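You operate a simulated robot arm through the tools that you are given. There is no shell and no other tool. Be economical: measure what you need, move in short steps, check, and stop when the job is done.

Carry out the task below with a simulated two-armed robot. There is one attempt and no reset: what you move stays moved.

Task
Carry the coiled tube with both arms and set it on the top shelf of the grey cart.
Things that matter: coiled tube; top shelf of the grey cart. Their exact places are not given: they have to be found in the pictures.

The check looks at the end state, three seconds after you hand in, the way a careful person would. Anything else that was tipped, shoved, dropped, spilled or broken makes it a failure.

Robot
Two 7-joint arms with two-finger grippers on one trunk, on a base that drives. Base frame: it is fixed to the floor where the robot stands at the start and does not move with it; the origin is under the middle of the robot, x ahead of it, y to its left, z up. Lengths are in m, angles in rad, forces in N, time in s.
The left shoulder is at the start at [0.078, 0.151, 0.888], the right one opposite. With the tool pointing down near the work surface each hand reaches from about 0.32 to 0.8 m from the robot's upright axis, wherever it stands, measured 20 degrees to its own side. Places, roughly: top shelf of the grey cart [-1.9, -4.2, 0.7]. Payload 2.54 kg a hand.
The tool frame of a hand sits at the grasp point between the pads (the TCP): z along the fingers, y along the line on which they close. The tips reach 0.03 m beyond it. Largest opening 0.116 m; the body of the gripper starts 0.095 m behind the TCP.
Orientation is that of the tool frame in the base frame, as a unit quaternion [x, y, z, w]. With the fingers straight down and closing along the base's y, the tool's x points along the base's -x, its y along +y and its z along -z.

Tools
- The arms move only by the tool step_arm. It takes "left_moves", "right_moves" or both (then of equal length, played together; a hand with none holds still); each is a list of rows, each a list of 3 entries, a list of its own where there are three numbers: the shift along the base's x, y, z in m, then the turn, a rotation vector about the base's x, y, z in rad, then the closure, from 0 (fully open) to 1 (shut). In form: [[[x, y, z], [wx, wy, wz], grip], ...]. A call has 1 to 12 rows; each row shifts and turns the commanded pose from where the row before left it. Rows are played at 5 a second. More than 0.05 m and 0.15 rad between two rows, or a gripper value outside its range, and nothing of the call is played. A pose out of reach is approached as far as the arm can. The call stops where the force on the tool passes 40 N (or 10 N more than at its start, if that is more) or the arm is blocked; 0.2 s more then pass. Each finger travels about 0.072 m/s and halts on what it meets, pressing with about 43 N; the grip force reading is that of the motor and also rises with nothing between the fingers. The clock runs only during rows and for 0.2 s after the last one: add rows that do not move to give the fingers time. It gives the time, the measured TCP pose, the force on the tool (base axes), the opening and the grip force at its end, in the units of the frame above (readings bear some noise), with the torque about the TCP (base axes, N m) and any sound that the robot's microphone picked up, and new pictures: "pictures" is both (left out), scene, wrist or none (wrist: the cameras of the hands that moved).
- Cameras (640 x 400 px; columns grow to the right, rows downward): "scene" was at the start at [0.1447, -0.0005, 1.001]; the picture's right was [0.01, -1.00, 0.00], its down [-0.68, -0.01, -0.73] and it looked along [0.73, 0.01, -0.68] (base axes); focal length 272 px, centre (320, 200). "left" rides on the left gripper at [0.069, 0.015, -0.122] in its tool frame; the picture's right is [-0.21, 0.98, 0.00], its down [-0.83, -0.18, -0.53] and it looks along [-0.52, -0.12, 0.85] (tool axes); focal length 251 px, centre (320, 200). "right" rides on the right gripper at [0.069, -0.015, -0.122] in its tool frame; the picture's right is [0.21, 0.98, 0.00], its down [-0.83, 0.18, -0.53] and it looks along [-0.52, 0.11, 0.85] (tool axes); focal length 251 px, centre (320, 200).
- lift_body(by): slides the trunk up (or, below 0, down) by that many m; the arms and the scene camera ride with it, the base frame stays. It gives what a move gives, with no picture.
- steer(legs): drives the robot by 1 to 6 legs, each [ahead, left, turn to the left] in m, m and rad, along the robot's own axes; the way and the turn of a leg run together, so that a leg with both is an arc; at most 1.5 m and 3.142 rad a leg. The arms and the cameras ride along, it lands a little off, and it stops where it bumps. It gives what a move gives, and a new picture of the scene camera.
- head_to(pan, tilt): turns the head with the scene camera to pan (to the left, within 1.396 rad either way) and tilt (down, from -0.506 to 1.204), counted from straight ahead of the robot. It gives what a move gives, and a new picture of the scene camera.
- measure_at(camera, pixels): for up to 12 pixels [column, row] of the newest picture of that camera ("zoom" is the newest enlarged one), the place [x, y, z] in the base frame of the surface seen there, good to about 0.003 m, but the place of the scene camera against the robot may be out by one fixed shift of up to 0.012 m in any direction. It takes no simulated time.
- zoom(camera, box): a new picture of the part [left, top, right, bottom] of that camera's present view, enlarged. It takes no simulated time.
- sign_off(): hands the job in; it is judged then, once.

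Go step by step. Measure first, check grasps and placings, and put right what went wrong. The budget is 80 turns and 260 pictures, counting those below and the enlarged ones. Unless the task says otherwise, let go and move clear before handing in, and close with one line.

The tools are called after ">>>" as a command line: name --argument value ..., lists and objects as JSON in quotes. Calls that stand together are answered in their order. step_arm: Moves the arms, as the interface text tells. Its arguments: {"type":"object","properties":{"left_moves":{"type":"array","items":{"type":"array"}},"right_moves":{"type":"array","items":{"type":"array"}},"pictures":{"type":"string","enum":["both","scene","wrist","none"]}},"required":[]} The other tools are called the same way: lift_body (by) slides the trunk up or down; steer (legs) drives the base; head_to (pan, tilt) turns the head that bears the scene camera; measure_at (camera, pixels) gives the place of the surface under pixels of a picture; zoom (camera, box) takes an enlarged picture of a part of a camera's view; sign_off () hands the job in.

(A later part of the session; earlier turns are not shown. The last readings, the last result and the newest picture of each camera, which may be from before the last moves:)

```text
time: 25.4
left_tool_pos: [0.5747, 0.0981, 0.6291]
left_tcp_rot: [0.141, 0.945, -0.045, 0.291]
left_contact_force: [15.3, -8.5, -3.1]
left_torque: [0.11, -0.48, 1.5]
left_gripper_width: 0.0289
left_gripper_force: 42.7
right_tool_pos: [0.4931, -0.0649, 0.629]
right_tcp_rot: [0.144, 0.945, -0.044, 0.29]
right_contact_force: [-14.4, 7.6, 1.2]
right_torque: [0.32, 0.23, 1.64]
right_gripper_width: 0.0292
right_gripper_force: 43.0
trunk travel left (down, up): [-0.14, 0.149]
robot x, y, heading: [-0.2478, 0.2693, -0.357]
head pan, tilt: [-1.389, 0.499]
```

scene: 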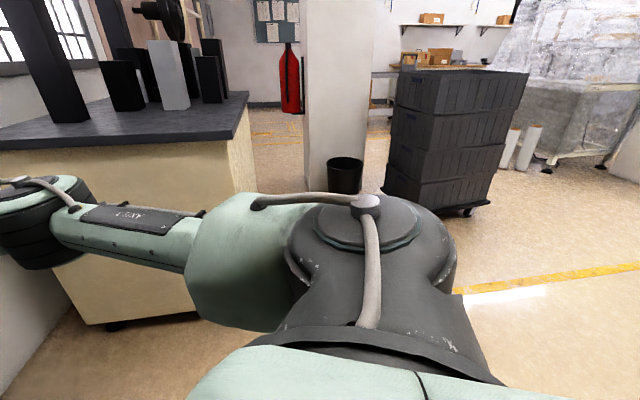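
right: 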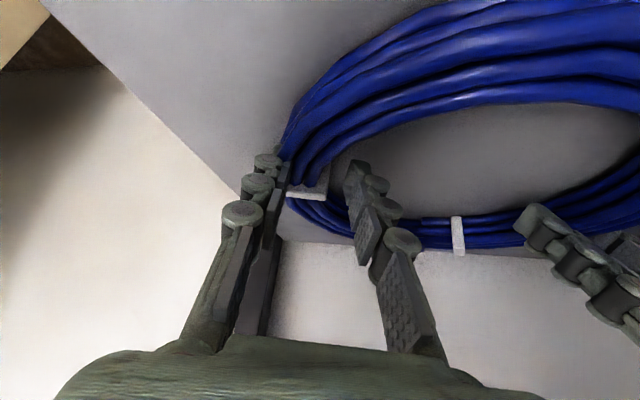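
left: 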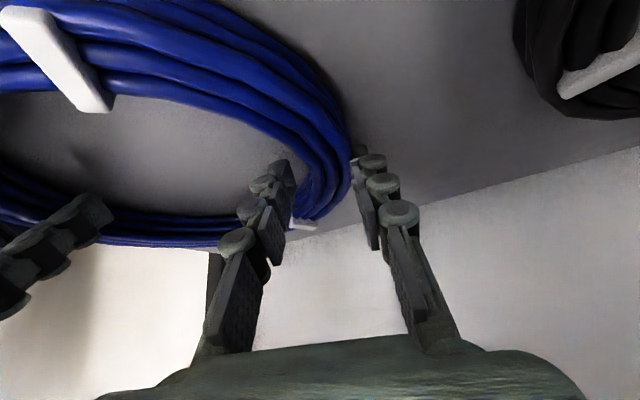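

A white bench with blue bins stands to the left, and a beige cabinet, pillar, bin and crate stack lie to the right. I'll place these obstacles.

>>> measure_at --camera "scene" --pixels '[[345, 190], [300, 180], [440, 210], [385, 185], [495, 190], [235, 180], [550, 165], [470, 290], [245, 95], [550, 290], [270, 140], [620, 180]]'

>>> head_to --pan -1.39 --tilt 0.1

```text
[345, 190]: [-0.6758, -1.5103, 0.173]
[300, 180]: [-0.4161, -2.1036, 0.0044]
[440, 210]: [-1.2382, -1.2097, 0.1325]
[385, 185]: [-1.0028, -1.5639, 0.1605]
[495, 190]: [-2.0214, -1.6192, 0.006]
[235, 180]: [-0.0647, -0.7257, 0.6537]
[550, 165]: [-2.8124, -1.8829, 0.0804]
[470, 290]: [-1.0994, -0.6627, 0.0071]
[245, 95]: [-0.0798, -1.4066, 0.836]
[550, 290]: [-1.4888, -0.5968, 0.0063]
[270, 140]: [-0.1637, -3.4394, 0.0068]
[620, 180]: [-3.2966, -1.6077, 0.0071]
```

```text
time: 26.2
left_tool_pos: [0.5741, 0.0981, 0.6295]
left_tcp_rot: [0.141, 0.945, -0.046, 0.291]
left_contact_force: [13.5, -10.0, -4.4]
left_torque: [0.05, -0.39, 1.46]
left_gripper_width: 0.0292
left_gripper_force: 42.7
right_tool_pos: [0.4921, -0.0653, 0.6288]
right_tcp_rot: [0.144, 0.945, -0.044, 0.29]
right_contact_force: [-13.9, 9.3, 0.9]
right_torque: [0.34, 0.17, 1.59]
right_gripper_width: 0.0293
right_gripper_force: 42.8
trunk travel left (down, up): [-0.14, 0.149]
robot x, y, heading: [-0.2478, 0.2747, -0.35]
head pan, tilt: [-1.389, 0.099]
```

scene: 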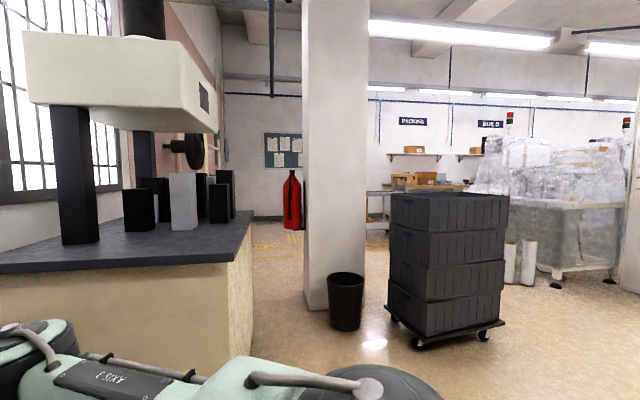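

The route is: back away from the rack, then go down the corridor at x≈-2.2, between the crates (x≈-1 to -1.6) and the wrapped machine (x<-2.8). First I'll back out straight along -x.

>>> steer --legs '[[-0.234, -0.087, 0], [-0.234, -0.087, 0]]'

>>> head_to --pan 0 --tilt 0.65

```text
time: 29.4
left_tool_pos: [0.0818, 0.0899, 0.6294]
left_tcp_rot: [0.144, 0.944, -0.047, 0.292]
left_contact_force: [11.9, -13.6, -4.5]
left_torque: [0.11, -0.21, 1.33]
left_gripper_width: 0.0289
left_gripper_force: 43.1
right_tool_pos: [-0.0013, -0.0718, 0.6288]
right_tcp_rot: [0.146, 0.945, -0.044, 0.289]
right_contact_force: [-11.1, 13.9, 2.9]
right_torque: [0.4, -0.02, 1.55]
right_gripper_width: 0.0291
right_gripper_force: 42.9
trunk travel left (down, up): [-0.14, 0.149]
robot x, y, heading: [-0.7372, 0.269, -0.359]
head pan, tilt: [-1.389, 0.099]
```

scene: 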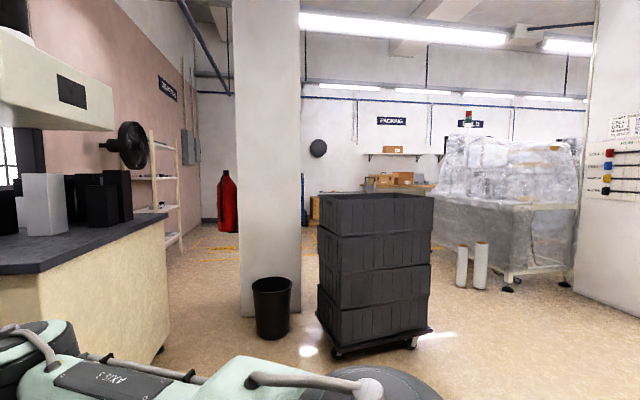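

```text
time: 31.0
left_tool_pos: [0.0822, 0.0909, 0.6299]
left_tcp_rot: [0.144, 0.944, -0.047, 0.292]
left_contact_force: [17.1, -7.2, -2.8]
left_torque: [0.02, -0.79, 1.55]
left_gripper_width: 0.0289
left_gripper_force: 42.5
right_tool_pos: [-0.0018, -0.0721, 0.6272]
right_tcp_rot: [0.147, 0.945, -0.046, 0.289]
right_contact_force: [-16.9, 6.7, 0.5]
right_torque: [0.27, 0.59, 1.73]
right_gripper_width: 0.0287
right_gripper_force: 43.5
trunk travel left (down, up): [-0.14, 0.149]
robot x, y, heading: [-0.7372, 0.267, -0.357]
head pan, tilt: [0.0, 0.649]
```

scene: 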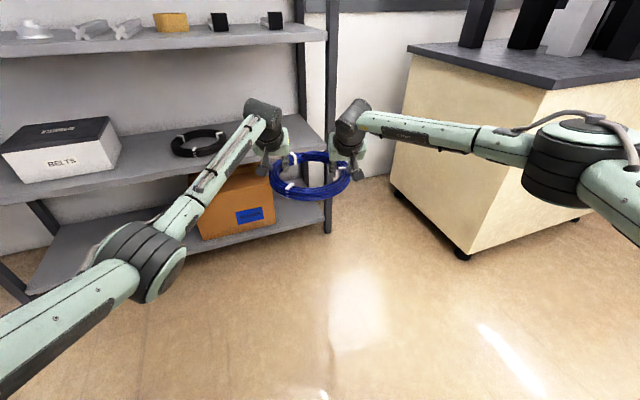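

The coil is out and held level; the black coil is undisturbed. I'll zoom to check the coil and the thing behind it.

>>> zoom --camera "scene" --box '[220, 90, 400, 210]'

>>> steer --legs '[[0, 0, -0.9]]'

```text
3.33 times, centred on (310, 150) of scene
```

zoom: 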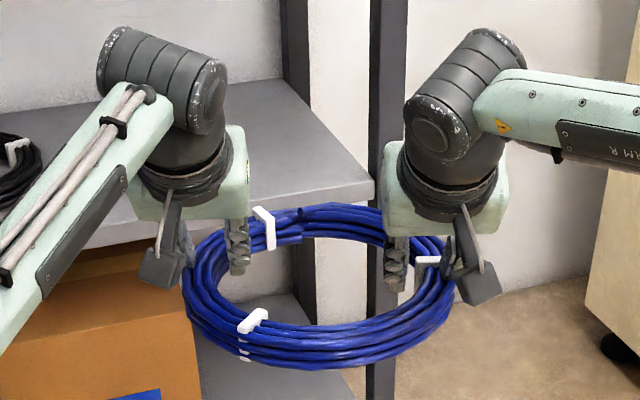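

```text
time: 33.7
left_tool_pos: [-0.3565, -0.4764, 0.6301]
left_tcp_rot: [0.535, 0.792, -0.167, 0.243]
left_contact_force: [2.7, -15.5, -4.7]
left_torque: [-0.01, -0.24, 1.33]
left_gripper_width: 0.0287
left_gripper_force: 42.8
right_tool_pos: [-0.5345, -0.5156, 0.6292]
right_tcp_rot: [0.536, 0.791, -0.164, 0.243]
right_contact_force: [-2.7, 15.3, 2.3]
right_torque: [0.14, -0.35, 1.46]
right_gripper_width: 0.0289
right_gripper_force: 42.8
trunk travel left (down, up): [-0.14, 0.149]
robot x, y, heading: [-0.7328, 0.2685, -1.243]
head pan, tilt: [0.0, 0.649]
```

scene: 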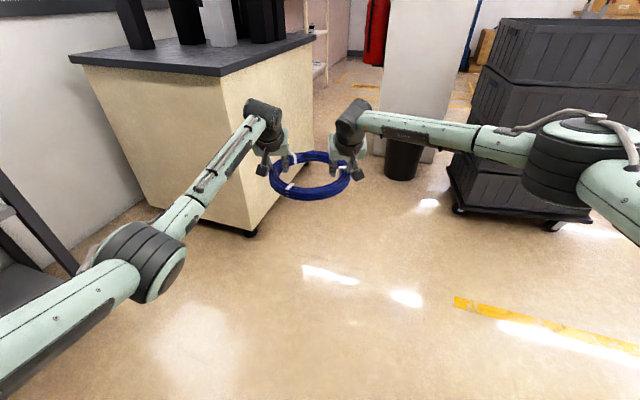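

Turning further toward the corridor; the crates are more than 1.4 m away, so the sweep is clear.

>>> steer --legs '[[0, 0, -1.2]]'

>>> head_to --pan 0.3 --tilt 0.25

```text
time: 37.2
left_tool_pos: [-1.2883, -0.362, 0.6285]
left_tcp_rot: [0.887, 0.356, -0.274, 0.108]
left_contact_force: [-13.2, -9.3, -3.4]
left_torque: [-0.38, 0.05, 1.41]
left_gripper_width: 0.0288
left_gripper_force: 43.0
right_tool_pos: [-1.3901, -0.211, 0.6288]
right_tcp_rot: [0.888, 0.355, -0.272, 0.108]
right_contact_force: [12.9, 9.4, 1.5]
right_torque: [-0.06, -0.34, 1.55]
right_gripper_width: 0.0286
right_gripper_force: 43.6
trunk travel left (down, up): [-0.14, 0.149]
robot x, y, heading: [-0.7368, 0.2718, -2.431]
head pan, tilt: [0.0, 0.649]
```

scene: 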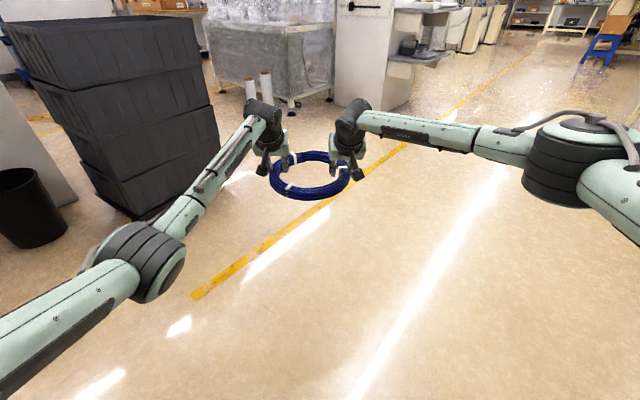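

```text
time: 38.0
left_tool_pos: [-1.2888, -0.3625, 0.6296]
left_tcp_rot: [0.886, 0.357, -0.276, 0.108]
left_contact_force: [-14.7, -12.1, -5.1]
left_torque: [-0.71, 0.15, 1.64]
left_gripper_width: 0.0283
left_gripper_force: 43.0
right_tool_pos: [-1.3906, -0.212, 0.6288]
right_tcp_rot: [0.888, 0.356, -0.271, 0.108]
right_contact_force: [14.1, 11.9, 2.4]
right_torque: [0.13, -0.5, 1.78]
right_gripper_width: 0.0284
right_gripper_force: 42.8
trunk travel left (down, up): [-0.14, 0.149]
robot x, y, heading: [-0.7411, 0.2729, -2.432]
head pan, tilt: [0.3, 0.25]
```

scene: 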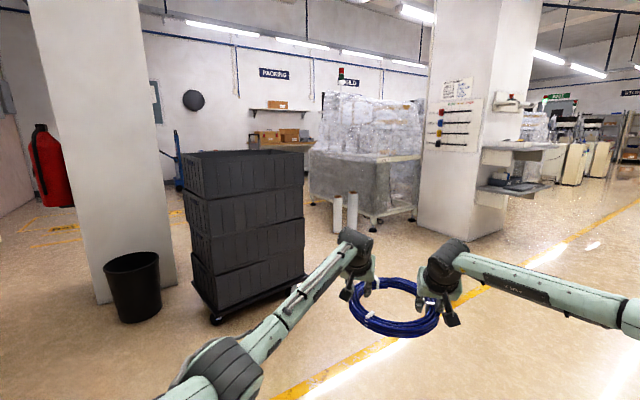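

I'll ease the residual shear between the hands, and measure the corridor obstacles. The cart should be behind the crates, around column 236.

>>> measure_at --camera "scene" --pixels '[[216, 320], [305, 275], [345, 230], [375, 228], [315, 165], [412, 215], [140, 315], [180, 185], [440, 230], [268, 135], [190, 240], [335, 205]]'

>>> step_arm --left_moves '[[[-0.0023, -0.002, 0], [0, 0, 0], 0.95], [[-0.0023, -0.002, 0], [0, 0, 0], 0.95], [[0, 0, 0], [0, 0, 0], 0.95]]' --right_moves '[[[0.0023, 0.002, 0], [0, 0, 0], 0.95], [[0.0023, 0.002, 0], [0, 0, 0], 0.95], [[0, 0, 0], [0, 0, 0], 0.95]]' --pictures "wrist"

```text
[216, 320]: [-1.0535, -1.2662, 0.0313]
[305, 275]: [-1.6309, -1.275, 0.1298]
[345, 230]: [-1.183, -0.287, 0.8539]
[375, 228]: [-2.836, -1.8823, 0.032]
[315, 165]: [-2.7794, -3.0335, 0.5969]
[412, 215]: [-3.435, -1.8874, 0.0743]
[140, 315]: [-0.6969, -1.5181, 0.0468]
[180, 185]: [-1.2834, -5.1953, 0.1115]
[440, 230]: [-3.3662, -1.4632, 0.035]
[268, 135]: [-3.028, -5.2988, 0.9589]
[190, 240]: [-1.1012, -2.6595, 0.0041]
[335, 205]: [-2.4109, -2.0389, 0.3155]
```

```text
time: 38.8
left_tool_pos: [-1.2946, -0.3656, 0.6299]
left_tcp_rot: [0.886, 0.357, -0.274, 0.107]
left_contact_force: [-9.1, -1.7, 0.0]
left_torque: [0.41, -0.09, 0.88]
left_gripper_width: 0.0259
left_gripper_force: 42.8
right_tool_pos: [-1.3855, -0.2084, 0.6299]
right_tcp_rot: [0.888, 0.355, -0.272, 0.11]
right_contact_force: [9.0, 2.4, -2.6]
right_torque: [-0.11, 0.2, 0.91]
right_gripper_width: 0.0263
right_gripper_force: 43.0
trunk travel left (down, up): [-0.14, 0.149]
robot x, y, heading: [-0.7382, 0.2683, -2.434]
head pan, tilt: [0.3, 0.25]
```

right: 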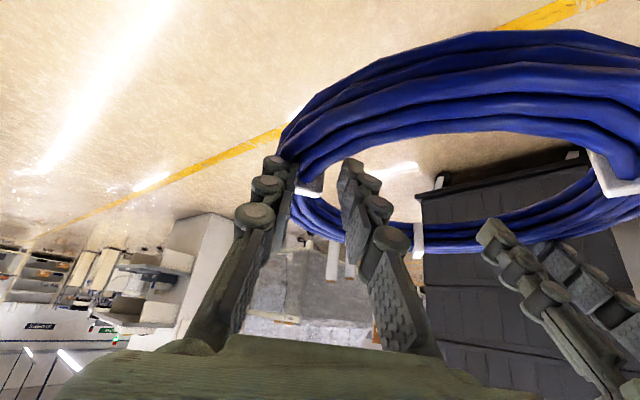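
left: 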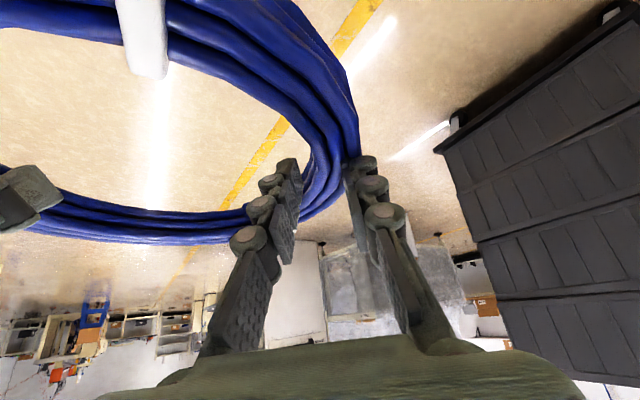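

The passage runs between the crates (right edge x≈-1.65) and the white rolls (x≈-2.4, 0.3 m high). I'll drive to about (-1.98, 0), face down it, and look.

>>> steer --legs '[[1.117, -0.6, 0], [0, 0, 0.86]]'

>>> head_to --pan 0.0 --tilt 0.35

```text
time: 47.5
left_tool_pos: [-1.8833, -0.8183, 0.6301]
left_tcp_rot: [0.668, 0.683, -0.209, 0.209]
left_contact_force: [-15.5, -9.0, 0.1]
left_torque: [-0.17, 0.26, 0.99]
left_gripper_width: 0.026
left_gripper_force: 43.1
right_tool_pos: [-2.0593, -0.781, 0.6296]
right_tcp_rot: [0.668, 0.684, -0.204, 0.21]
right_contact_force: [14.9, 9.6, -1.6]
right_torque: [0.19, -0.1, 1.27]
right_gripper_width: 0.0258
right_gripper_force: 43.5
trunk travel left (down, up): [-0.14, 0.149]
robot x, y, heading: [-1.9783, 0.0252, -1.603]
head pan, tilt: [0.3, 0.25]
```

scene: 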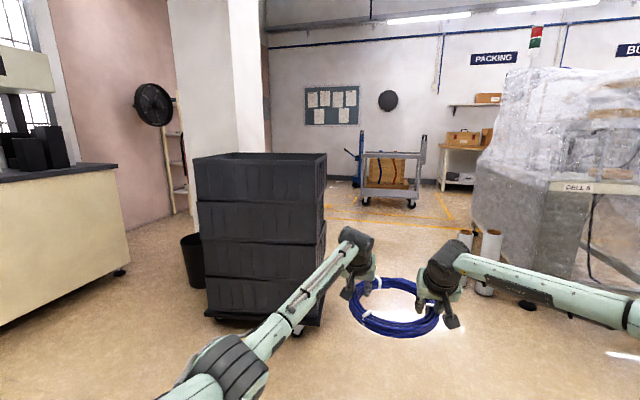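

```text
time: 48.3
left_tool_pos: [-1.8827, -0.8199, 0.6309]
left_tcp_rot: [0.667, 0.684, -0.209, 0.209]
left_contact_force: [-0.9, -15.2, -2.3]
left_torque: [-0.4, -0.15, 1.42]
left_gripper_width: 0.0256
left_gripper_force: 43.1
right_tool_pos: [-2.0586, -0.7792, 0.6284]
right_tcp_rot: [0.668, 0.684, -0.203, 0.209]
right_contact_force: [0.0, 15.9, -0.9]
right_torque: [0.32, 0.0, 1.38]
right_gripper_width: 0.0253
right_gripper_force: 43.0
trunk travel left (down, up): [-0.14, 0.149]
robot x, y, heading: [-1.9767, 0.0215, -1.606]
head pan, tilt: [0.0, 0.351]
```

scene: 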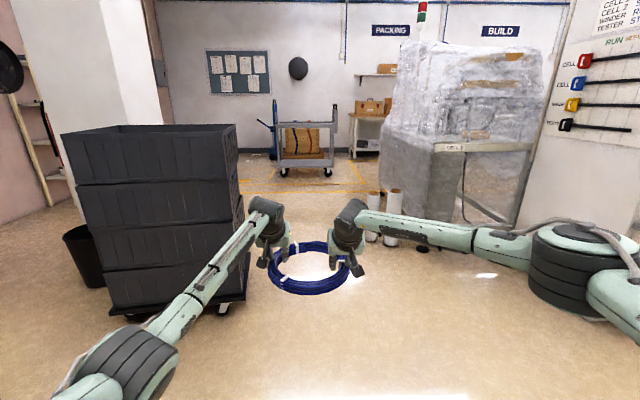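

The grey cart is visible at (305,150). I'll measure the passage and cart, and zoom in.

>>> measure_at --camera "scene" --pixels '[[237, 130], [237, 200], [232, 308], [200, 128], [371, 215], [392, 220], [381, 145], [435, 155], [440, 210], [180, 350], [540, 260], [100, 380]]'

>>> zoom --camera "scene" --box '[250, 90, 360, 190]'

>>> measure_at --camera "zoom" --pixels '[[160, 215], [320, 215], [440, 215], [300, 240], [180, 250], [440, 245], [480, 150], [150, 100], [300, 400], [150, 200], [480, 240], [300, 215]]'

```text
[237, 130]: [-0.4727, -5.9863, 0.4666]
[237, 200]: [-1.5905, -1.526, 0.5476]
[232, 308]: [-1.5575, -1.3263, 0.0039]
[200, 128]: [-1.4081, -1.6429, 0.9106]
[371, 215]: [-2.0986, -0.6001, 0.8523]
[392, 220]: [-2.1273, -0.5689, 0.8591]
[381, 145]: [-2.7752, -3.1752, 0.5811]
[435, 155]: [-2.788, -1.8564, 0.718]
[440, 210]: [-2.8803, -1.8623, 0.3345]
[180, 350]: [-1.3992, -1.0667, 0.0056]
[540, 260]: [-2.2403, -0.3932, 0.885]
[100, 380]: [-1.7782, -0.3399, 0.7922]
```

```text
4.00 times, centred on (305, 140) of scene
```

zoom: 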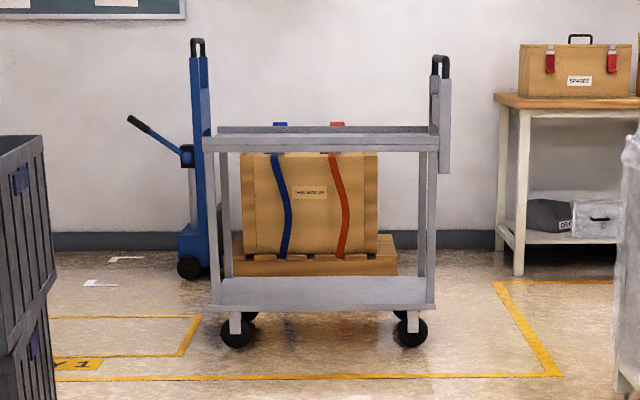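

```text
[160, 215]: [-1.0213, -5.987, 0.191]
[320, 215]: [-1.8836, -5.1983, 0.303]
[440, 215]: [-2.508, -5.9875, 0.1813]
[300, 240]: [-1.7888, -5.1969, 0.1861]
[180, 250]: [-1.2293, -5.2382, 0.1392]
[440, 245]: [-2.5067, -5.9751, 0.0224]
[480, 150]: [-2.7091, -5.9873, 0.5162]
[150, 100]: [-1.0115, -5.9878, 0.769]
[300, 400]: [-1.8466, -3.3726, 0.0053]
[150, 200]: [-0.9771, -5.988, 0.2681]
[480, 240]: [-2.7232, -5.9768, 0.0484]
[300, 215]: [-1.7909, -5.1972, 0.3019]
```

I'll look down to gauge the base width, and locate the rolls exactly.

>>> head_to --pan -0.15 --tilt 1.0

```text
time: 49.3
left_tool_pos: [-1.8823, -0.8182, 0.63]
left_tcp_rot: [0.668, 0.683, -0.209, 0.21]
left_contact_force: [-1.9, -14.5, 1.5]
left_torque: [-0.7, 0.06, 1.25]
left_gripper_width: 0.0258
left_gripper_force: 43.0
right_tool_pos: [-2.0588, -0.7797, 0.6293]
right_tcp_rot: [0.669, 0.683, -0.204, 0.209]
right_contact_force: [1.7, 14.6, -3.9]
right_torque: [0.84, 0.36, 1.22]
right_gripper_width: 0.0259
right_gripper_force: 43.0
trunk travel left (down, up): [-0.14, 0.149]
robot x, y, heading: [-1.9783, 0.0174, -1.604]
head pan, tilt: [-0.15, 1.0]
```

scene: 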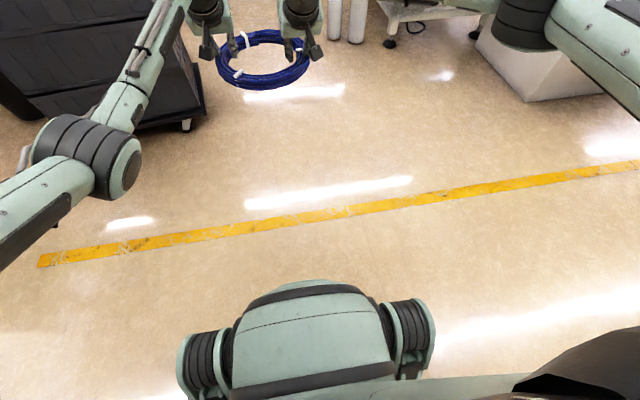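

>>> measure_at --camera "scene" --pixels '[[185, 355], [432, 345], [300, 300], [345, 40], [322, 35], [190, 122], [205, 105], [110, 165], [140, 165], [525, 40], [410, 375], [192, 375]]'

```text
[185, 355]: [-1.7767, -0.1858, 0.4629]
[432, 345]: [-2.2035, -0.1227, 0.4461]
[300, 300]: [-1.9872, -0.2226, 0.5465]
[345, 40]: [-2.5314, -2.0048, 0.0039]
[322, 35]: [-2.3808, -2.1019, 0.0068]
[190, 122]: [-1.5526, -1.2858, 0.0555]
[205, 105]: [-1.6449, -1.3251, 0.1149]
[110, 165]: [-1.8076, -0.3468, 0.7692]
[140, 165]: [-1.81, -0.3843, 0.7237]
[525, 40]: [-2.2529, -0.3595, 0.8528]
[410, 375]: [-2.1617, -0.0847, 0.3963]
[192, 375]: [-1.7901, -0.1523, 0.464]
```

The passage is x from -1.65 (dolly) to about -2.37 (rolls at y≈-2.05). I'll straighten the heading, centre at x≈-2.02, and advance to y≈-0.9.

>>> steer --legs '[[0, 0, 0.033], [0.9, -0.04, 0]]'

>>> head_to --pan 0.4 --tilt 0.75

>>> head_to --pan -0.4 --tilt 0.75

```text
time: 54.5
left_tool_pos: [-1.9021, -1.7353, 0.6294]
left_tcp_rot: [0.658, 0.693, -0.205, 0.212]
left_contact_force: [-3.2, -11.3, -0.1]
left_torque: [-0.12, 0.09, 1.03]
left_gripper_width: 0.0258
left_gripper_force: 43.0
right_tool_pos: [-2.079, -1.7008, 0.6285]
right_tcp_rot: [0.659, 0.693, -0.202, 0.213]
right_contact_force: [3.9, 10.8, -2.0]
right_torque: [0.14, 0.07, 1.01]
right_gripper_width: 0.0257
right_gripper_force: 43.3
trunk travel left (down, up): [-0.14, 0.149]
robot x, y, heading: [-2.0162, -0.8981, -1.579]
head pan, tilt: [-0.15, 1.0]
```

scene: 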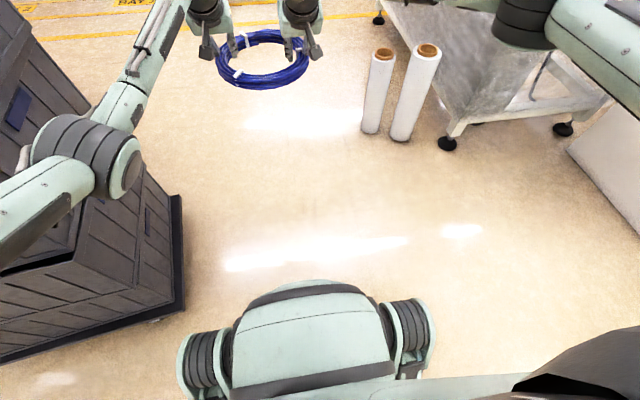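

```text
time: 55.5
left_tool_pos: [-1.9031, -1.7352, 0.631]
left_tcp_rot: [0.658, 0.692, -0.207, 0.214]
left_contact_force: [-0.3, -14.3, -2.3]
left_torque: [-0.58, -0.21, 1.39]
left_gripper_width: 0.0256
left_gripper_force: 42.9
right_tool_pos: [-2.0786, -1.6996, 0.6281]
right_tcp_rot: [0.659, 0.694, -0.201, 0.212]
right_contact_force: [-0.3, 16.0, -0.7]
right_torque: [0.54, 0.09, 1.35]
right_gripper_width: 0.0252
right_gripper_force: 43.0
trunk travel left (down, up): [-0.14, 0.149]
robot x, y, heading: [-2.0187, -0.8979, -1.582]
head pan, tilt: [0.4, 0.75]
```

scene: 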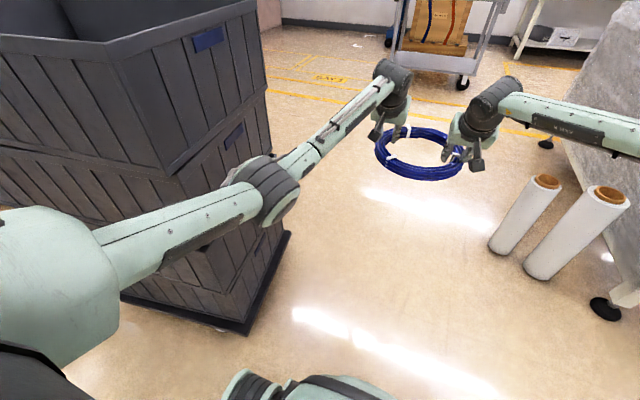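

```text
time: 56.6
left_tool_pos: [-1.9023, -1.7351, 0.6313]
left_tcp_rot: [0.657, 0.693, -0.206, 0.213]
left_contact_force: [-0.9, -13.5, 2.0]
left_torque: [-0.68, 0.11, 1.27]
left_gripper_width: 0.0256
left_gripper_force: 43.6
right_tool_pos: [-2.0805, -1.7001, 0.628]
right_tcp_rot: [0.659, 0.693, -0.201, 0.212]
right_contact_force: [0.2, 13.5, -4.8]
right_torque: [0.75, 0.47, 1.21]
right_gripper_width: 0.0254
right_gripper_force: 43.4
trunk travel left (down, up): [-0.14, 0.149]
robot x, y, heading: [-2.0193, -0.8967, -1.577]
head pan, tilt: [-0.4, 0.75]
```

scene: 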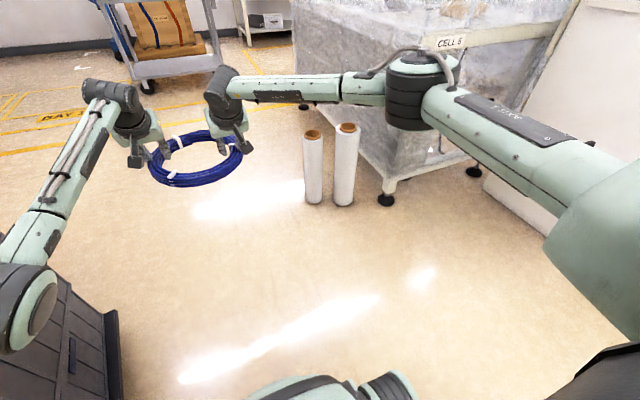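

>>> measure_at --camera "scene" --pixels '[[304, 195], [313, 200], [334, 202], [313, 135], [348, 128], [110, 315], [122, 398], [112, 345], [380, 200], [385, 190], [420, 110], [30, 300]]'

```text
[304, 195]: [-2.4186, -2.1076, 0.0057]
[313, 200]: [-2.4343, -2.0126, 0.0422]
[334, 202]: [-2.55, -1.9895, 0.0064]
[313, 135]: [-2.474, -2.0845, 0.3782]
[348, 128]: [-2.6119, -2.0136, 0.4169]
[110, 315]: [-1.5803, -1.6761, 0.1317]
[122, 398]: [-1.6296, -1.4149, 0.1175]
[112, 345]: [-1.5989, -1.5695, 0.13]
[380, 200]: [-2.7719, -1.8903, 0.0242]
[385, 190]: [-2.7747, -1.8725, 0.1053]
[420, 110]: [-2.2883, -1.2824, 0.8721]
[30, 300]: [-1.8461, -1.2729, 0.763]
```

Clearance is about 0.37 m on each side at x=-2.02. Driving straight 1.5 m forward.

>>> steer --legs '[[0.8, 0.0, 0.004], [0.75, 0.0, 0]]'

>>> head_to --pan 0.0 --tilt 0.4

```text
time: 64.5
left_tool_pos: [-1.8792, -3.2646, 0.6317]
left_tcp_rot: [0.651, 0.7, -0.203, 0.214]
left_contact_force: [-3.0, -11.4, -0.1]
left_torque: [-0.2, 0.15, 1.06]
left_gripper_width: 0.0255
left_gripper_force: 43.7
right_tool_pos: [-2.0575, -3.2361, 0.6284]
right_tcp_rot: [0.651, 0.7, -0.199, 0.215]
right_contact_force: [3.2, 10.8, -3.5]
right_torque: [0.27, 0.19, 1.02]
right_gripper_width: 0.0257
right_gripper_force: 43.1
trunk travel left (down, up): [-0.14, 0.149]
robot x, y, heading: [-2.0134, -2.4322, -1.556]
head pan, tilt: [-0.4, 0.75]
```

scene: 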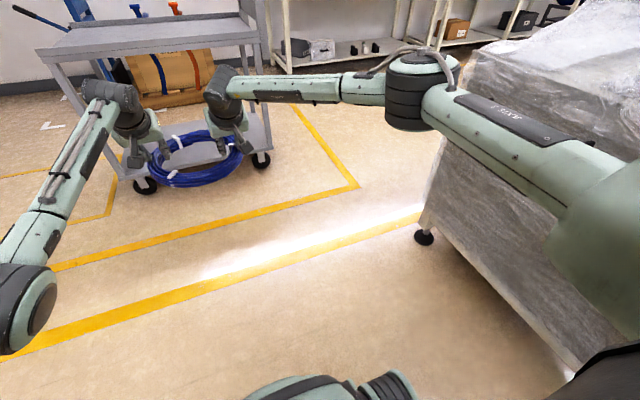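

```text
time: 65.4
left_tool_pos: [-1.8779, -3.266, 0.6308]
left_tcp_rot: [0.65, 0.699, -0.204, 0.216]
left_contact_force: [0.4, -14.7, -1.9]
left_torque: [-0.38, -0.2, 1.34]
left_gripper_width: 0.0251
left_gripper_force: 42.9
right_tool_pos: [-2.0572, -3.2357, 0.6279]
right_tcp_rot: [0.652, 0.7, -0.198, 0.214]
right_contact_force: [-0.7, 14.3, 0.6]
right_torque: [0.37, 0.01, 1.3]
right_gripper_width: 0.0252
right_gripper_force: 42.7
trunk travel left (down, up): [-0.14, 0.149]
robot x, y, heading: [-2.0146, -2.4286, -1.558]
head pan, tilt: [0.0, 0.4]
```

scene: 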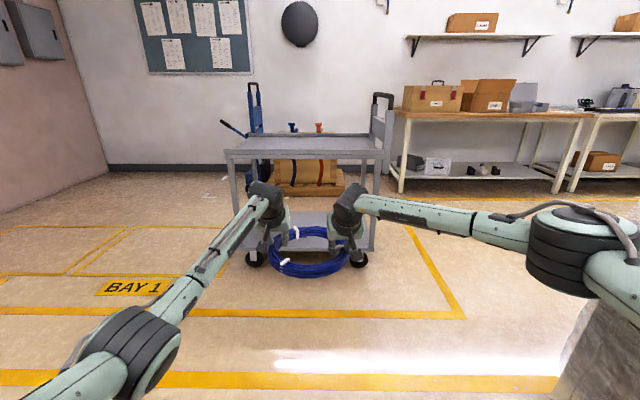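

Through the passage. Now I'll measure the cart's top shelf.

>>> zoom --camera "scene" --box '[210, 80, 410, 205]'

>>> measure_at --camera "scene" --pixels '[[226, 152], [382, 152], [300, 153], [300, 157], [300, 146], [300, 138], [300, 133], [240, 137], [370, 137], [384, 95], [270, 146], [345, 146]]'

```text
3.20 times, centred on (310, 142) of scene
```

zoom: 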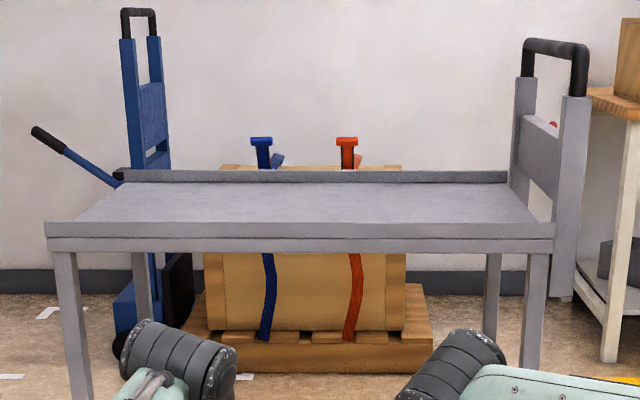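

```text
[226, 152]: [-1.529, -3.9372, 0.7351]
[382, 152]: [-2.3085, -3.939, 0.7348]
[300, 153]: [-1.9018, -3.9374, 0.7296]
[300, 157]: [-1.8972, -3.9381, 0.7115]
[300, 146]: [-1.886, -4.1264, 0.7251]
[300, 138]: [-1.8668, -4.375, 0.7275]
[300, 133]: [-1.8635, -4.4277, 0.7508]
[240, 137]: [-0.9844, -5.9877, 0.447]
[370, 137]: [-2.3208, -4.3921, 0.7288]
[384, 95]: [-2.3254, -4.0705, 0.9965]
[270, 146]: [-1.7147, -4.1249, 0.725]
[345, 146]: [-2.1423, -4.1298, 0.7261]
```

Shelf: x -1.53…-2.31, y -3.94…-4.42, surface z≈0.727 with a low lip (back lip 0.75). I'll raise the trunk and the hands so the coil clears it.

>>> lift_body --by 0.145

>>> step_arm --left_moves '[[[0, 0, 0.02], [0, 0, 0], 0.95], [[0, 0, 0.02], [0, 0, 0], 0.95], [[0, 0, 0.02], [0, 0, 0], 0.95], [[0, 0, 0.02], [0, 0, 0], 0.95], [[0, 0, 0], [0, 0, 0], 0.95]]' --right_moves '[[[0, 0, 0.02], [0, 0, 0], 0.95], [[0, 0, 0.02], [0, 0, 0], 0.95], [[0, 0, 0.02], [0, 0, 0], 0.95], [[0, 0, 0.02], [0, 0, 0], 0.95], [[0, 0, 0], [0, 0, 0], 0.95]]'

```text
time: 67.1
left_tool_pos: [-1.8791, -3.2665, 0.7756]
left_tcp_rot: [0.651, 0.7, -0.203, 0.214]
left_contact_force: [-1.2, -12.2, 1.5]
left_torque: [-0.5, 0.19, 1.15]
left_gripper_width: 0.0254
left_gripper_force: 42.6
right_tool_pos: [-2.0579, -3.2362, 0.7737]
right_tcp_rot: [0.651, 0.7, -0.198, 0.215]
right_contact_force: [0.7, 12.2, -4.1]
right_torque: [0.61, 0.44, 1.06]
right_gripper_width: 0.0254
right_gripper_force: 42.9
trunk travel left (down, up): [-0.285, 0.004]
robot x, y, heading: [-2.0112, -2.4308, -1.557]
head pan, tilt: [0.0, 0.4]
```

```text
time: 68.3
left_tool_pos: [-1.8801, -3.2674, 0.856]
left_tcp_rot: [0.651, 0.699, -0.203, 0.214]
left_contact_force: [-0.7, -13.9, -1.5]
left_torque: [-0.21, -0.04, 1.3]
left_gripper_width: 0.0252
left_gripper_force: 43.6
right_tool_pos: [-2.0562, -3.2353, 0.8539]
right_tcp_rot: [0.652, 0.7, -0.199, 0.215]
right_contact_force: [1.8, 14.1, -0.7]
right_torque: [0.2, -0.01, 1.24]
right_gripper_width: 0.0254
right_gripper_force: 42.7
trunk travel left (down, up): [-0.285, 0.004]
robot x, y, heading: [-2.0128, -2.4326, -1.554]
head pan, tilt: [0.0, 0.4]
```

scene: 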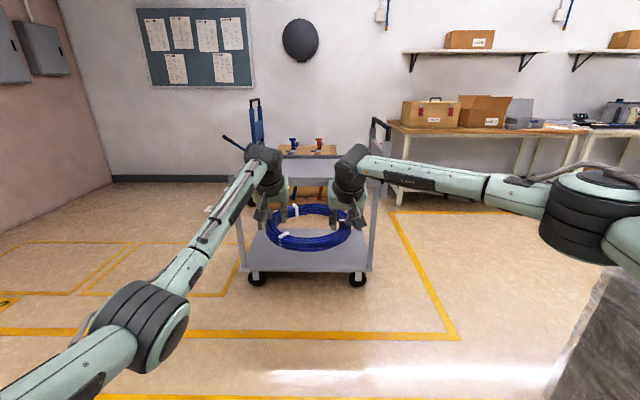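
right: 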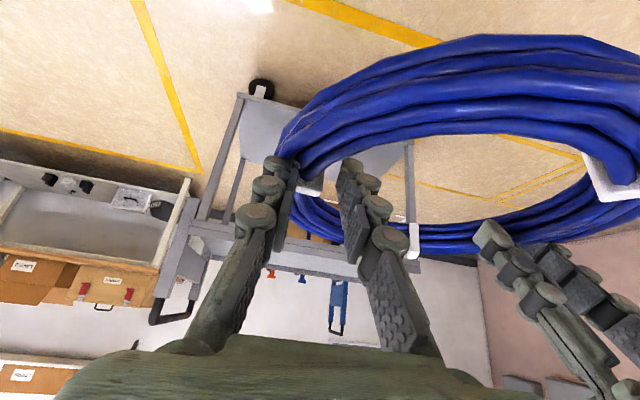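
left: 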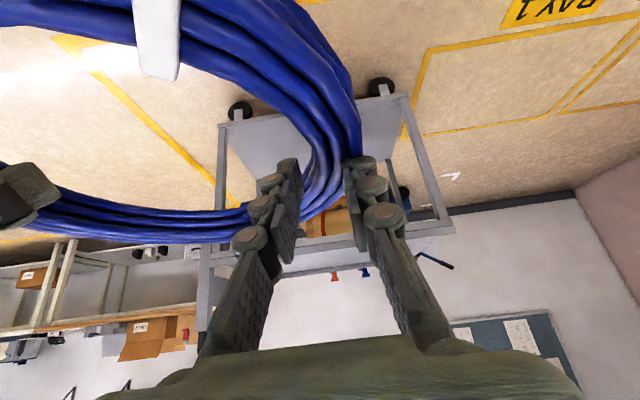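

I'll check that the coil is level and its height before driving over the shelf.

>>> measure_at --camera "scene" --pixels '[[305, 240], [305, 248], [270, 235], [345, 238], [310, 208], [290, 245], [325, 246], [285, 215]]'

>>> zoom --camera "scene" --box '[230, 130, 390, 260]'

```text
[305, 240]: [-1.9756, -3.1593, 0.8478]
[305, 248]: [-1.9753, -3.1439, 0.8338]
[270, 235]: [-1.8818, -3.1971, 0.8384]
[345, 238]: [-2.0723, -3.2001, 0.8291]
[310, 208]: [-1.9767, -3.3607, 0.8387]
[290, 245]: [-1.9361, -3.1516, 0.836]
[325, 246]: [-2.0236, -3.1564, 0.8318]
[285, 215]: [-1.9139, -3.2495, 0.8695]
```

```text
3.08 times, centred on (310, 195) of scene
```

zoom: 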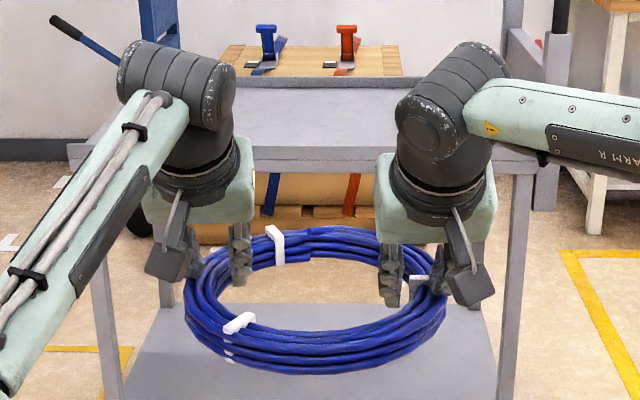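

The coil is level with its bottom at about 0.82. Driving forward with the coil over the shelf.

>>> steer --legs '[[0.6, 0.03, 0]]'

>>> head_to --pan 0.0 --tilt 0.6

```text
time: 71.7
left_tool_pos: [-1.8511, -3.8704, 0.856]
left_tcp_rot: [0.654, 0.696, -0.205, 0.214]
left_contact_force: [-3.0, -10.9, -1.5]
left_torque: [-0.2, -0.08, 1.04]
left_gripper_width: 0.0253
left_gripper_force: 43.0
right_tool_pos: [-2.0302, -3.8376, 0.8528]
right_tcp_rot: [0.655, 0.697, -0.199, 0.214]
right_contact_force: [2.7, 11.7, 0.4]
right_torque: [0.21, -0.01, 1.0]
right_gripper_width: 0.025
right_gripper_force: 42.5
trunk travel left (down, up): [-0.285, 0.004]
robot x, y, heading: [-1.9749, -3.0323, -1.566]
head pan, tilt: [0.0, 0.4]
```

scene: 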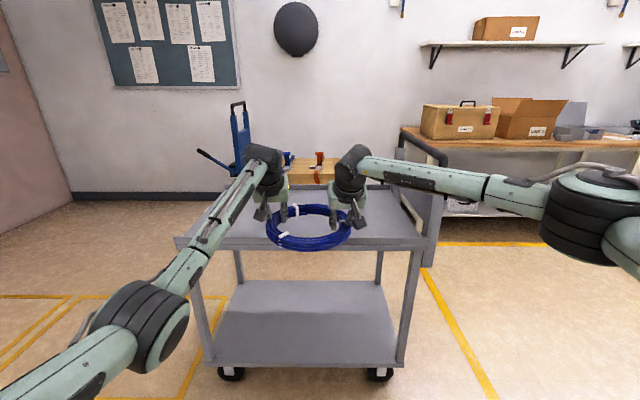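

```text
time: 72.4
left_tool_pos: [-1.8507, -3.8721, 0.8568]
left_tcp_rot: [0.653, 0.697, -0.204, 0.214]
left_contact_force: [-0.1, -11.9, -4.0]
left_torque: [0.0, -0.33, 1.05]
left_gripper_width: 0.0255
left_gripper_force: 42.9
right_tool_pos: [-2.0287, -3.8376, 0.8528]
right_tcp_rot: [0.654, 0.699, -0.198, 0.213]
right_contact_force: [-0.4, 10.9, 1.2]
right_torque: [-0.06, -0.09, 0.9]
right_gripper_width: 0.025
right_gripper_force: 42.9
trunk travel left (down, up): [-0.285, 0.004]
robot x, y, heading: [-1.9777, -3.0355, -1.567]
head pan, tilt: [0.0, 0.6]
```

scene: 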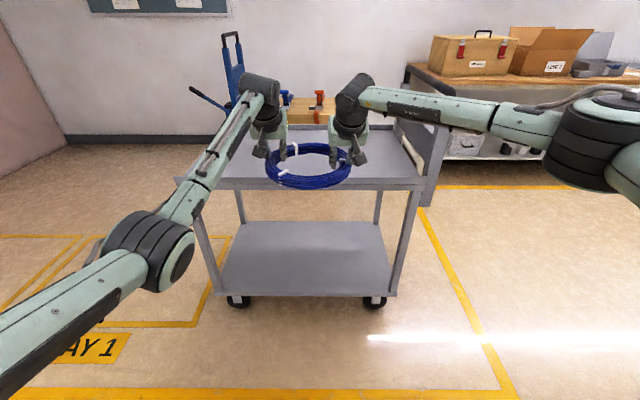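

The cart's push handle is on the right end, so I'll check the right forearm's clearance against it before the last 0.3 m.

>>> measure_at --camera "scene" --pixels '[[405, 75], [440, 130], [435, 170], [425, 195], [400, 100], [440, 105], [490, 110], [550, 120], [330, 160], [200, 180], [415, 185], [300, 187]]'

>>> zoom --camera "scene" --box '[320, 50, 480, 210]'

```text
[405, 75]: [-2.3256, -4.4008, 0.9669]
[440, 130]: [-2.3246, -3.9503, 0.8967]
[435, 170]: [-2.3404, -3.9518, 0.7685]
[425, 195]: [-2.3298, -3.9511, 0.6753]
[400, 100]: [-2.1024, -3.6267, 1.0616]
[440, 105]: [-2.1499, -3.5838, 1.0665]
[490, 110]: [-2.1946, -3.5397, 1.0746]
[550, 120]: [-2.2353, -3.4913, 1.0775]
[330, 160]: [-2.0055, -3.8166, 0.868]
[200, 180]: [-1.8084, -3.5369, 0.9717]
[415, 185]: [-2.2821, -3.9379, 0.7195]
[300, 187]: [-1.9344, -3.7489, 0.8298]
```

```text
2.50 times, centred on (400, 130) of scene
```

zoom: 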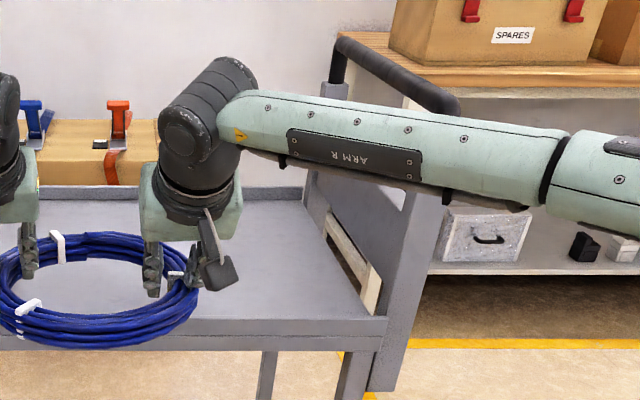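

The forearm will pass about 0.15 m in front of the handle's near post (x -2.325, y -3.95). Final 0.32 m forward, with a slight left shift.

>>> steer --legs '[[0.32, 0.025, 0]]'

>>> head_to --pan 0.0 --tilt 0.55

```text
time: 74.6
left_tool_pos: [-1.8184, -4.1971, 0.8567]
left_tcp_rot: [0.651, 0.699, -0.204, 0.214]
left_contact_force: [-1.1, -11.0, -0.7]
left_torque: [-0.27, -0.04, 1.01]
left_gripper_width: 0.0252
left_gripper_force: 42.6
right_tool_pos: [-1.9958, -4.1677, 0.8528]
right_tcp_rot: [0.651, 0.701, -0.198, 0.214]
right_contact_force: [0.2, 10.6, -1.9]
right_torque: [0.3, 0.18, 0.98]
right_gripper_width: 0.0252
right_gripper_force: 43.3
trunk travel left (down, up): [-0.285, 0.004]
robot x, y, heading: [-1.9512, -3.3661, -1.553]
head pan, tilt: [0.0, 0.6]
```

scene: 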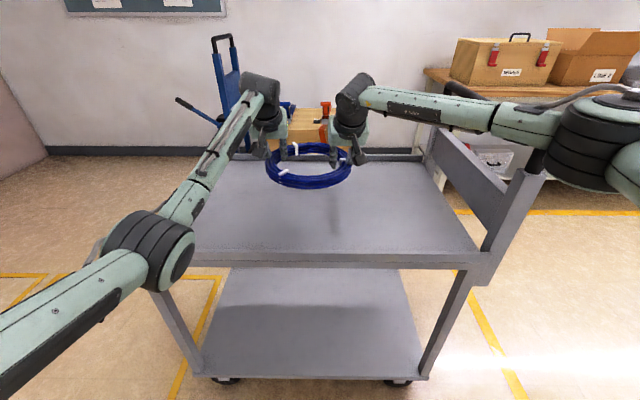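

```text
time: 75.2
left_tool_pos: [-1.8167, -4.1985, 0.8574]
left_tcp_rot: [0.651, 0.7, -0.202, 0.215]
left_contact_force: [1.2, -9.0, -3.2]
left_torque: [0.17, -0.17, 0.8]
left_gripper_width: 0.025
left_gripper_force: 44.0
right_tool_pos: [-1.9948, -4.167, 0.8524]
right_tcp_rot: [0.652, 0.7, -0.198, 0.214]
right_contact_force: [0.1, 8.7, 0.5]
right_torque: [-0.24, -0.12, 0.73]
right_gripper_width: 0.025
right_gripper_force: 43.3
trunk travel left (down, up): [-0.285, 0.004]
robot x, y, heading: [-1.9501, -3.3616, -1.558]
head pan, tilt: [0.0, 0.55]
```

scene: 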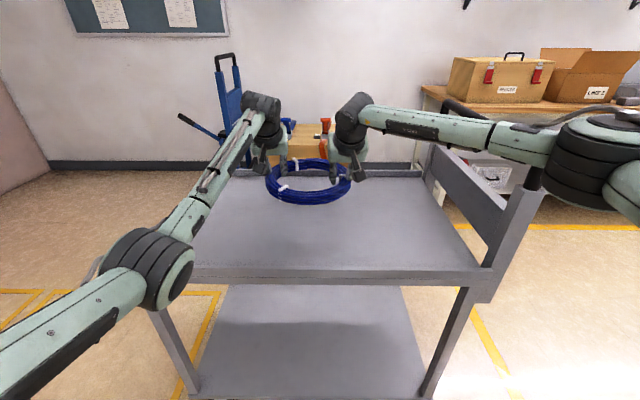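

Coil is over the shelf, but the right elbow now appears near the handle's front post at (535,180). I'll measure before lowering.

>>> measure_at --camera "scene" --pixels '[[535, 170], [535, 185], [450, 102], [490, 125], [495, 148], [545, 150], [525, 160], [580, 200], [605, 200], [620, 190], [600, 110], [440, 138]]'

>>> zoom --camera "scene" --box '[420, 80, 640, 240]'

```text
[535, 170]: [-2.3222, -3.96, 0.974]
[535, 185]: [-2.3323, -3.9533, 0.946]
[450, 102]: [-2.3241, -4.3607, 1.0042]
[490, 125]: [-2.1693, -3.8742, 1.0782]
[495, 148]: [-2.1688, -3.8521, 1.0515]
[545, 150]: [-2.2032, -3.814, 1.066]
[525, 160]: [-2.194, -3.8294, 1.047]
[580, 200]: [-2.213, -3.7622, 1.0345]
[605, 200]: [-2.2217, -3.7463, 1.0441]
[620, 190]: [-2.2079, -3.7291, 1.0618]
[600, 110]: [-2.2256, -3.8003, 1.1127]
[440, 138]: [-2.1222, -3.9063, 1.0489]
```

```text
2.50 times, centred on (530, 160) of scene
```

zoom: 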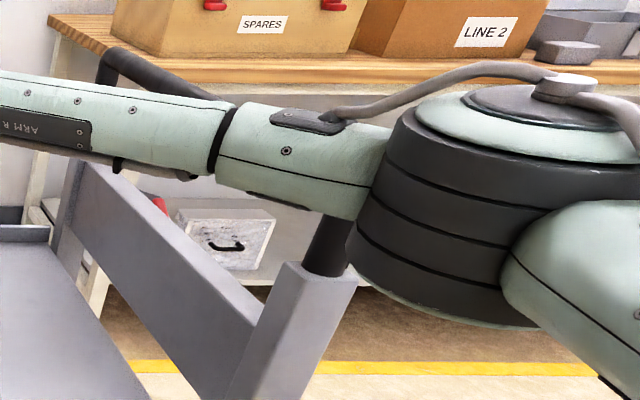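

The elbow is only about 5–8 cm from the post. I'll back off 0.06 m and shift 0.07 m left for margin; the coil stays well inside the shelf.

>>> steer --legs '[[-0.055, 0.07, 0]]'

>>> measure_at --camera "scene" --pixels '[[308, 190], [308, 197], [308, 165], [272, 180], [346, 180], [308, 280]]'

```text
time: 76.6
left_tool_pos: [-1.7477, -4.142, 0.8574]
left_tcp_rot: [0.651, 0.699, -0.205, 0.214]
left_contact_force: [-0.3, -9.7, -3.0]
left_torque: [-0.41, -0.21, 0.9]
left_gripper_width: 0.025
left_gripper_force: 43.0
right_tool_pos: [-1.9241, -4.1098, 0.8545]
right_tcp_rot: [0.651, 0.7, -0.2, 0.214]
right_contact_force: [0.2, 10.4, 0.0]
right_torque: [0.32, 0.01, 0.87]
right_gripper_width: 0.0249
right_gripper_force: 43.4
trunk travel left (down, up): [-0.285, 0.004]
robot x, y, heading: [-1.8826, -3.3074, -1.559]
head pan, tilt: [0.0, 0.55]
```

scene: 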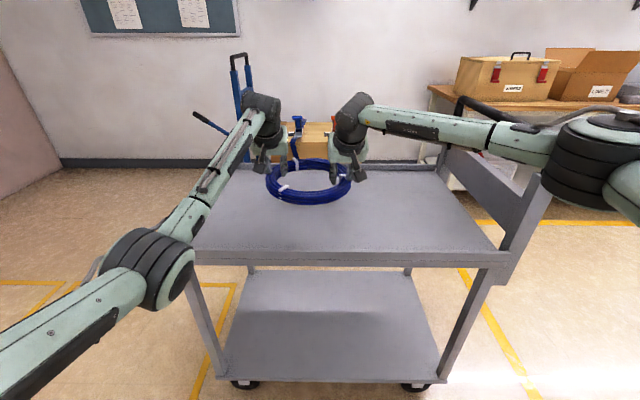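

```text
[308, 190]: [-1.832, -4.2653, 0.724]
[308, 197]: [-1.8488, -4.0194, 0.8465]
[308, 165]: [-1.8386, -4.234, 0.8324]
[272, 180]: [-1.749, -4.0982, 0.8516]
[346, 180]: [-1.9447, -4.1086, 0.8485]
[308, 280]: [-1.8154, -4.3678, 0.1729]
```

Good clearance now; coil spans y -4.01…-4.23, and x -1.74…-1.95. Lowering the trunk 0.07, then fine steps to contact.

>>> lift_body --by -0.07

>>> step_arm --left_moves '[[[0, 0, -0.005], [0, 0, 0], 0.95], [[0, 0, 0], [0, 0, 0], 0.95]]' --right_moves '[[[0, 0, -0.003], [0, 0, 0], 0.95], [[0, 0, 0], [0, 0, 0], 0.95]]'

>>> zoom --camera "scene" --box '[230, 130, 390, 250]'

```text
time: 77.7
left_tool_pos: [-1.7476, -4.1413, 0.7883]
left_tcp_rot: [0.65, 0.7, -0.203, 0.216]
left_contact_force: [-0.2, -7.6, -2.8]
left_torque: [-0.08, -0.29, 0.81]
left_gripper_width: 0.0251
left_gripper_force: 43.5
right_tool_pos: [-1.9237, -4.1103, 0.7822]
right_tcp_rot: [0.651, 0.701, -0.198, 0.214]
right_contact_force: [-1.5, 8.4, 0.9]
right_torque: [0.02, -0.15, 0.71]
right_gripper_width: 0.025
right_gripper_force: 42.9
trunk travel left (down, up): [-0.215, 0.074]
robot x, y, heading: [-1.8799, -3.305, -1.558]
head pan, tilt: [0.0, 0.55]
```

```text
time: 78.3
left_tool_pos: [-1.7471, -4.1421, 0.7821]
left_tcp_rot: [0.65, 0.699, -0.205, 0.215]
left_contact_force: [0.5, -8.8, 1.2]
left_torque: [0.31, 0.26, 0.77]
left_gripper_width: 0.0252
left_gripper_force: 43.3
right_tool_pos: [-1.9243, -4.1082, 0.78]
right_tcp_rot: [0.651, 0.701, -0.198, 0.214]
right_contact_force: [-0.7, 7.9, -3.7]
right_torque: [-0.27, 0.19, 0.66]
right_gripper_width: 0.0249
right_gripper_force: 43.2
trunk travel left (down, up): [-0.215, 0.074]
robot x, y, heading: [-1.881, -3.3074, -1.555]
head pan, tilt: [0.0, 0.55]
```

scene: 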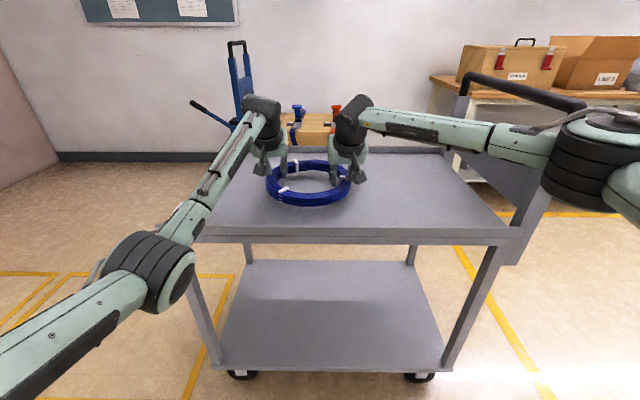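
right: 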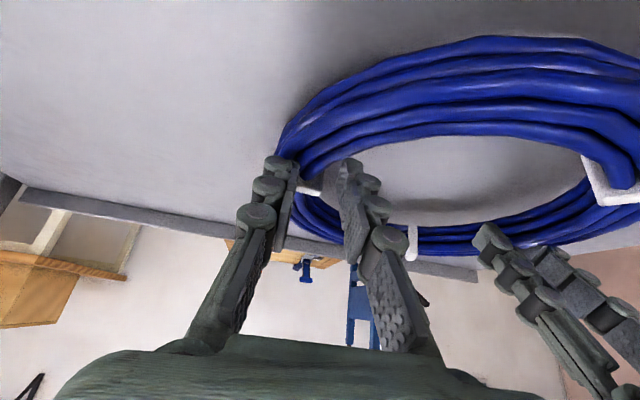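
left: 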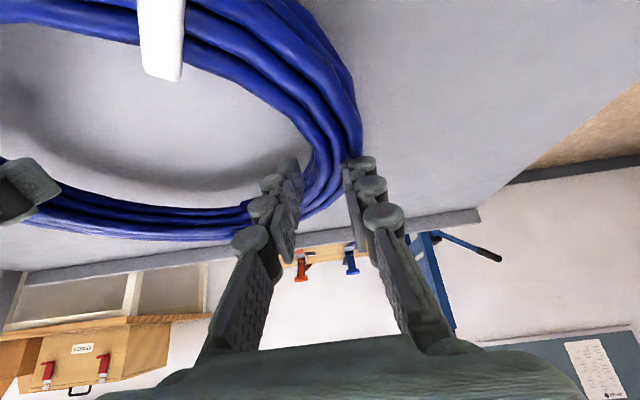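

```text
3.33 times, centred on (310, 190) of scene
```

zoom: 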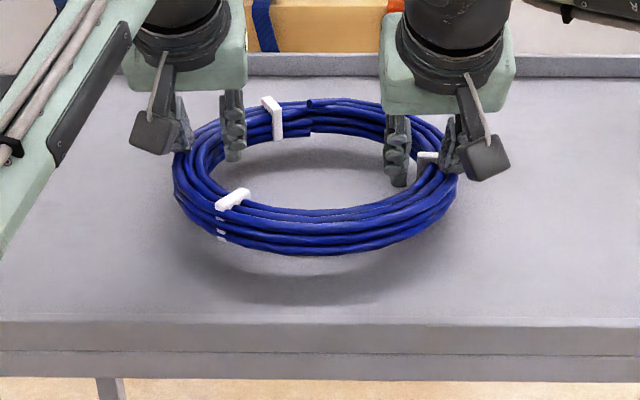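

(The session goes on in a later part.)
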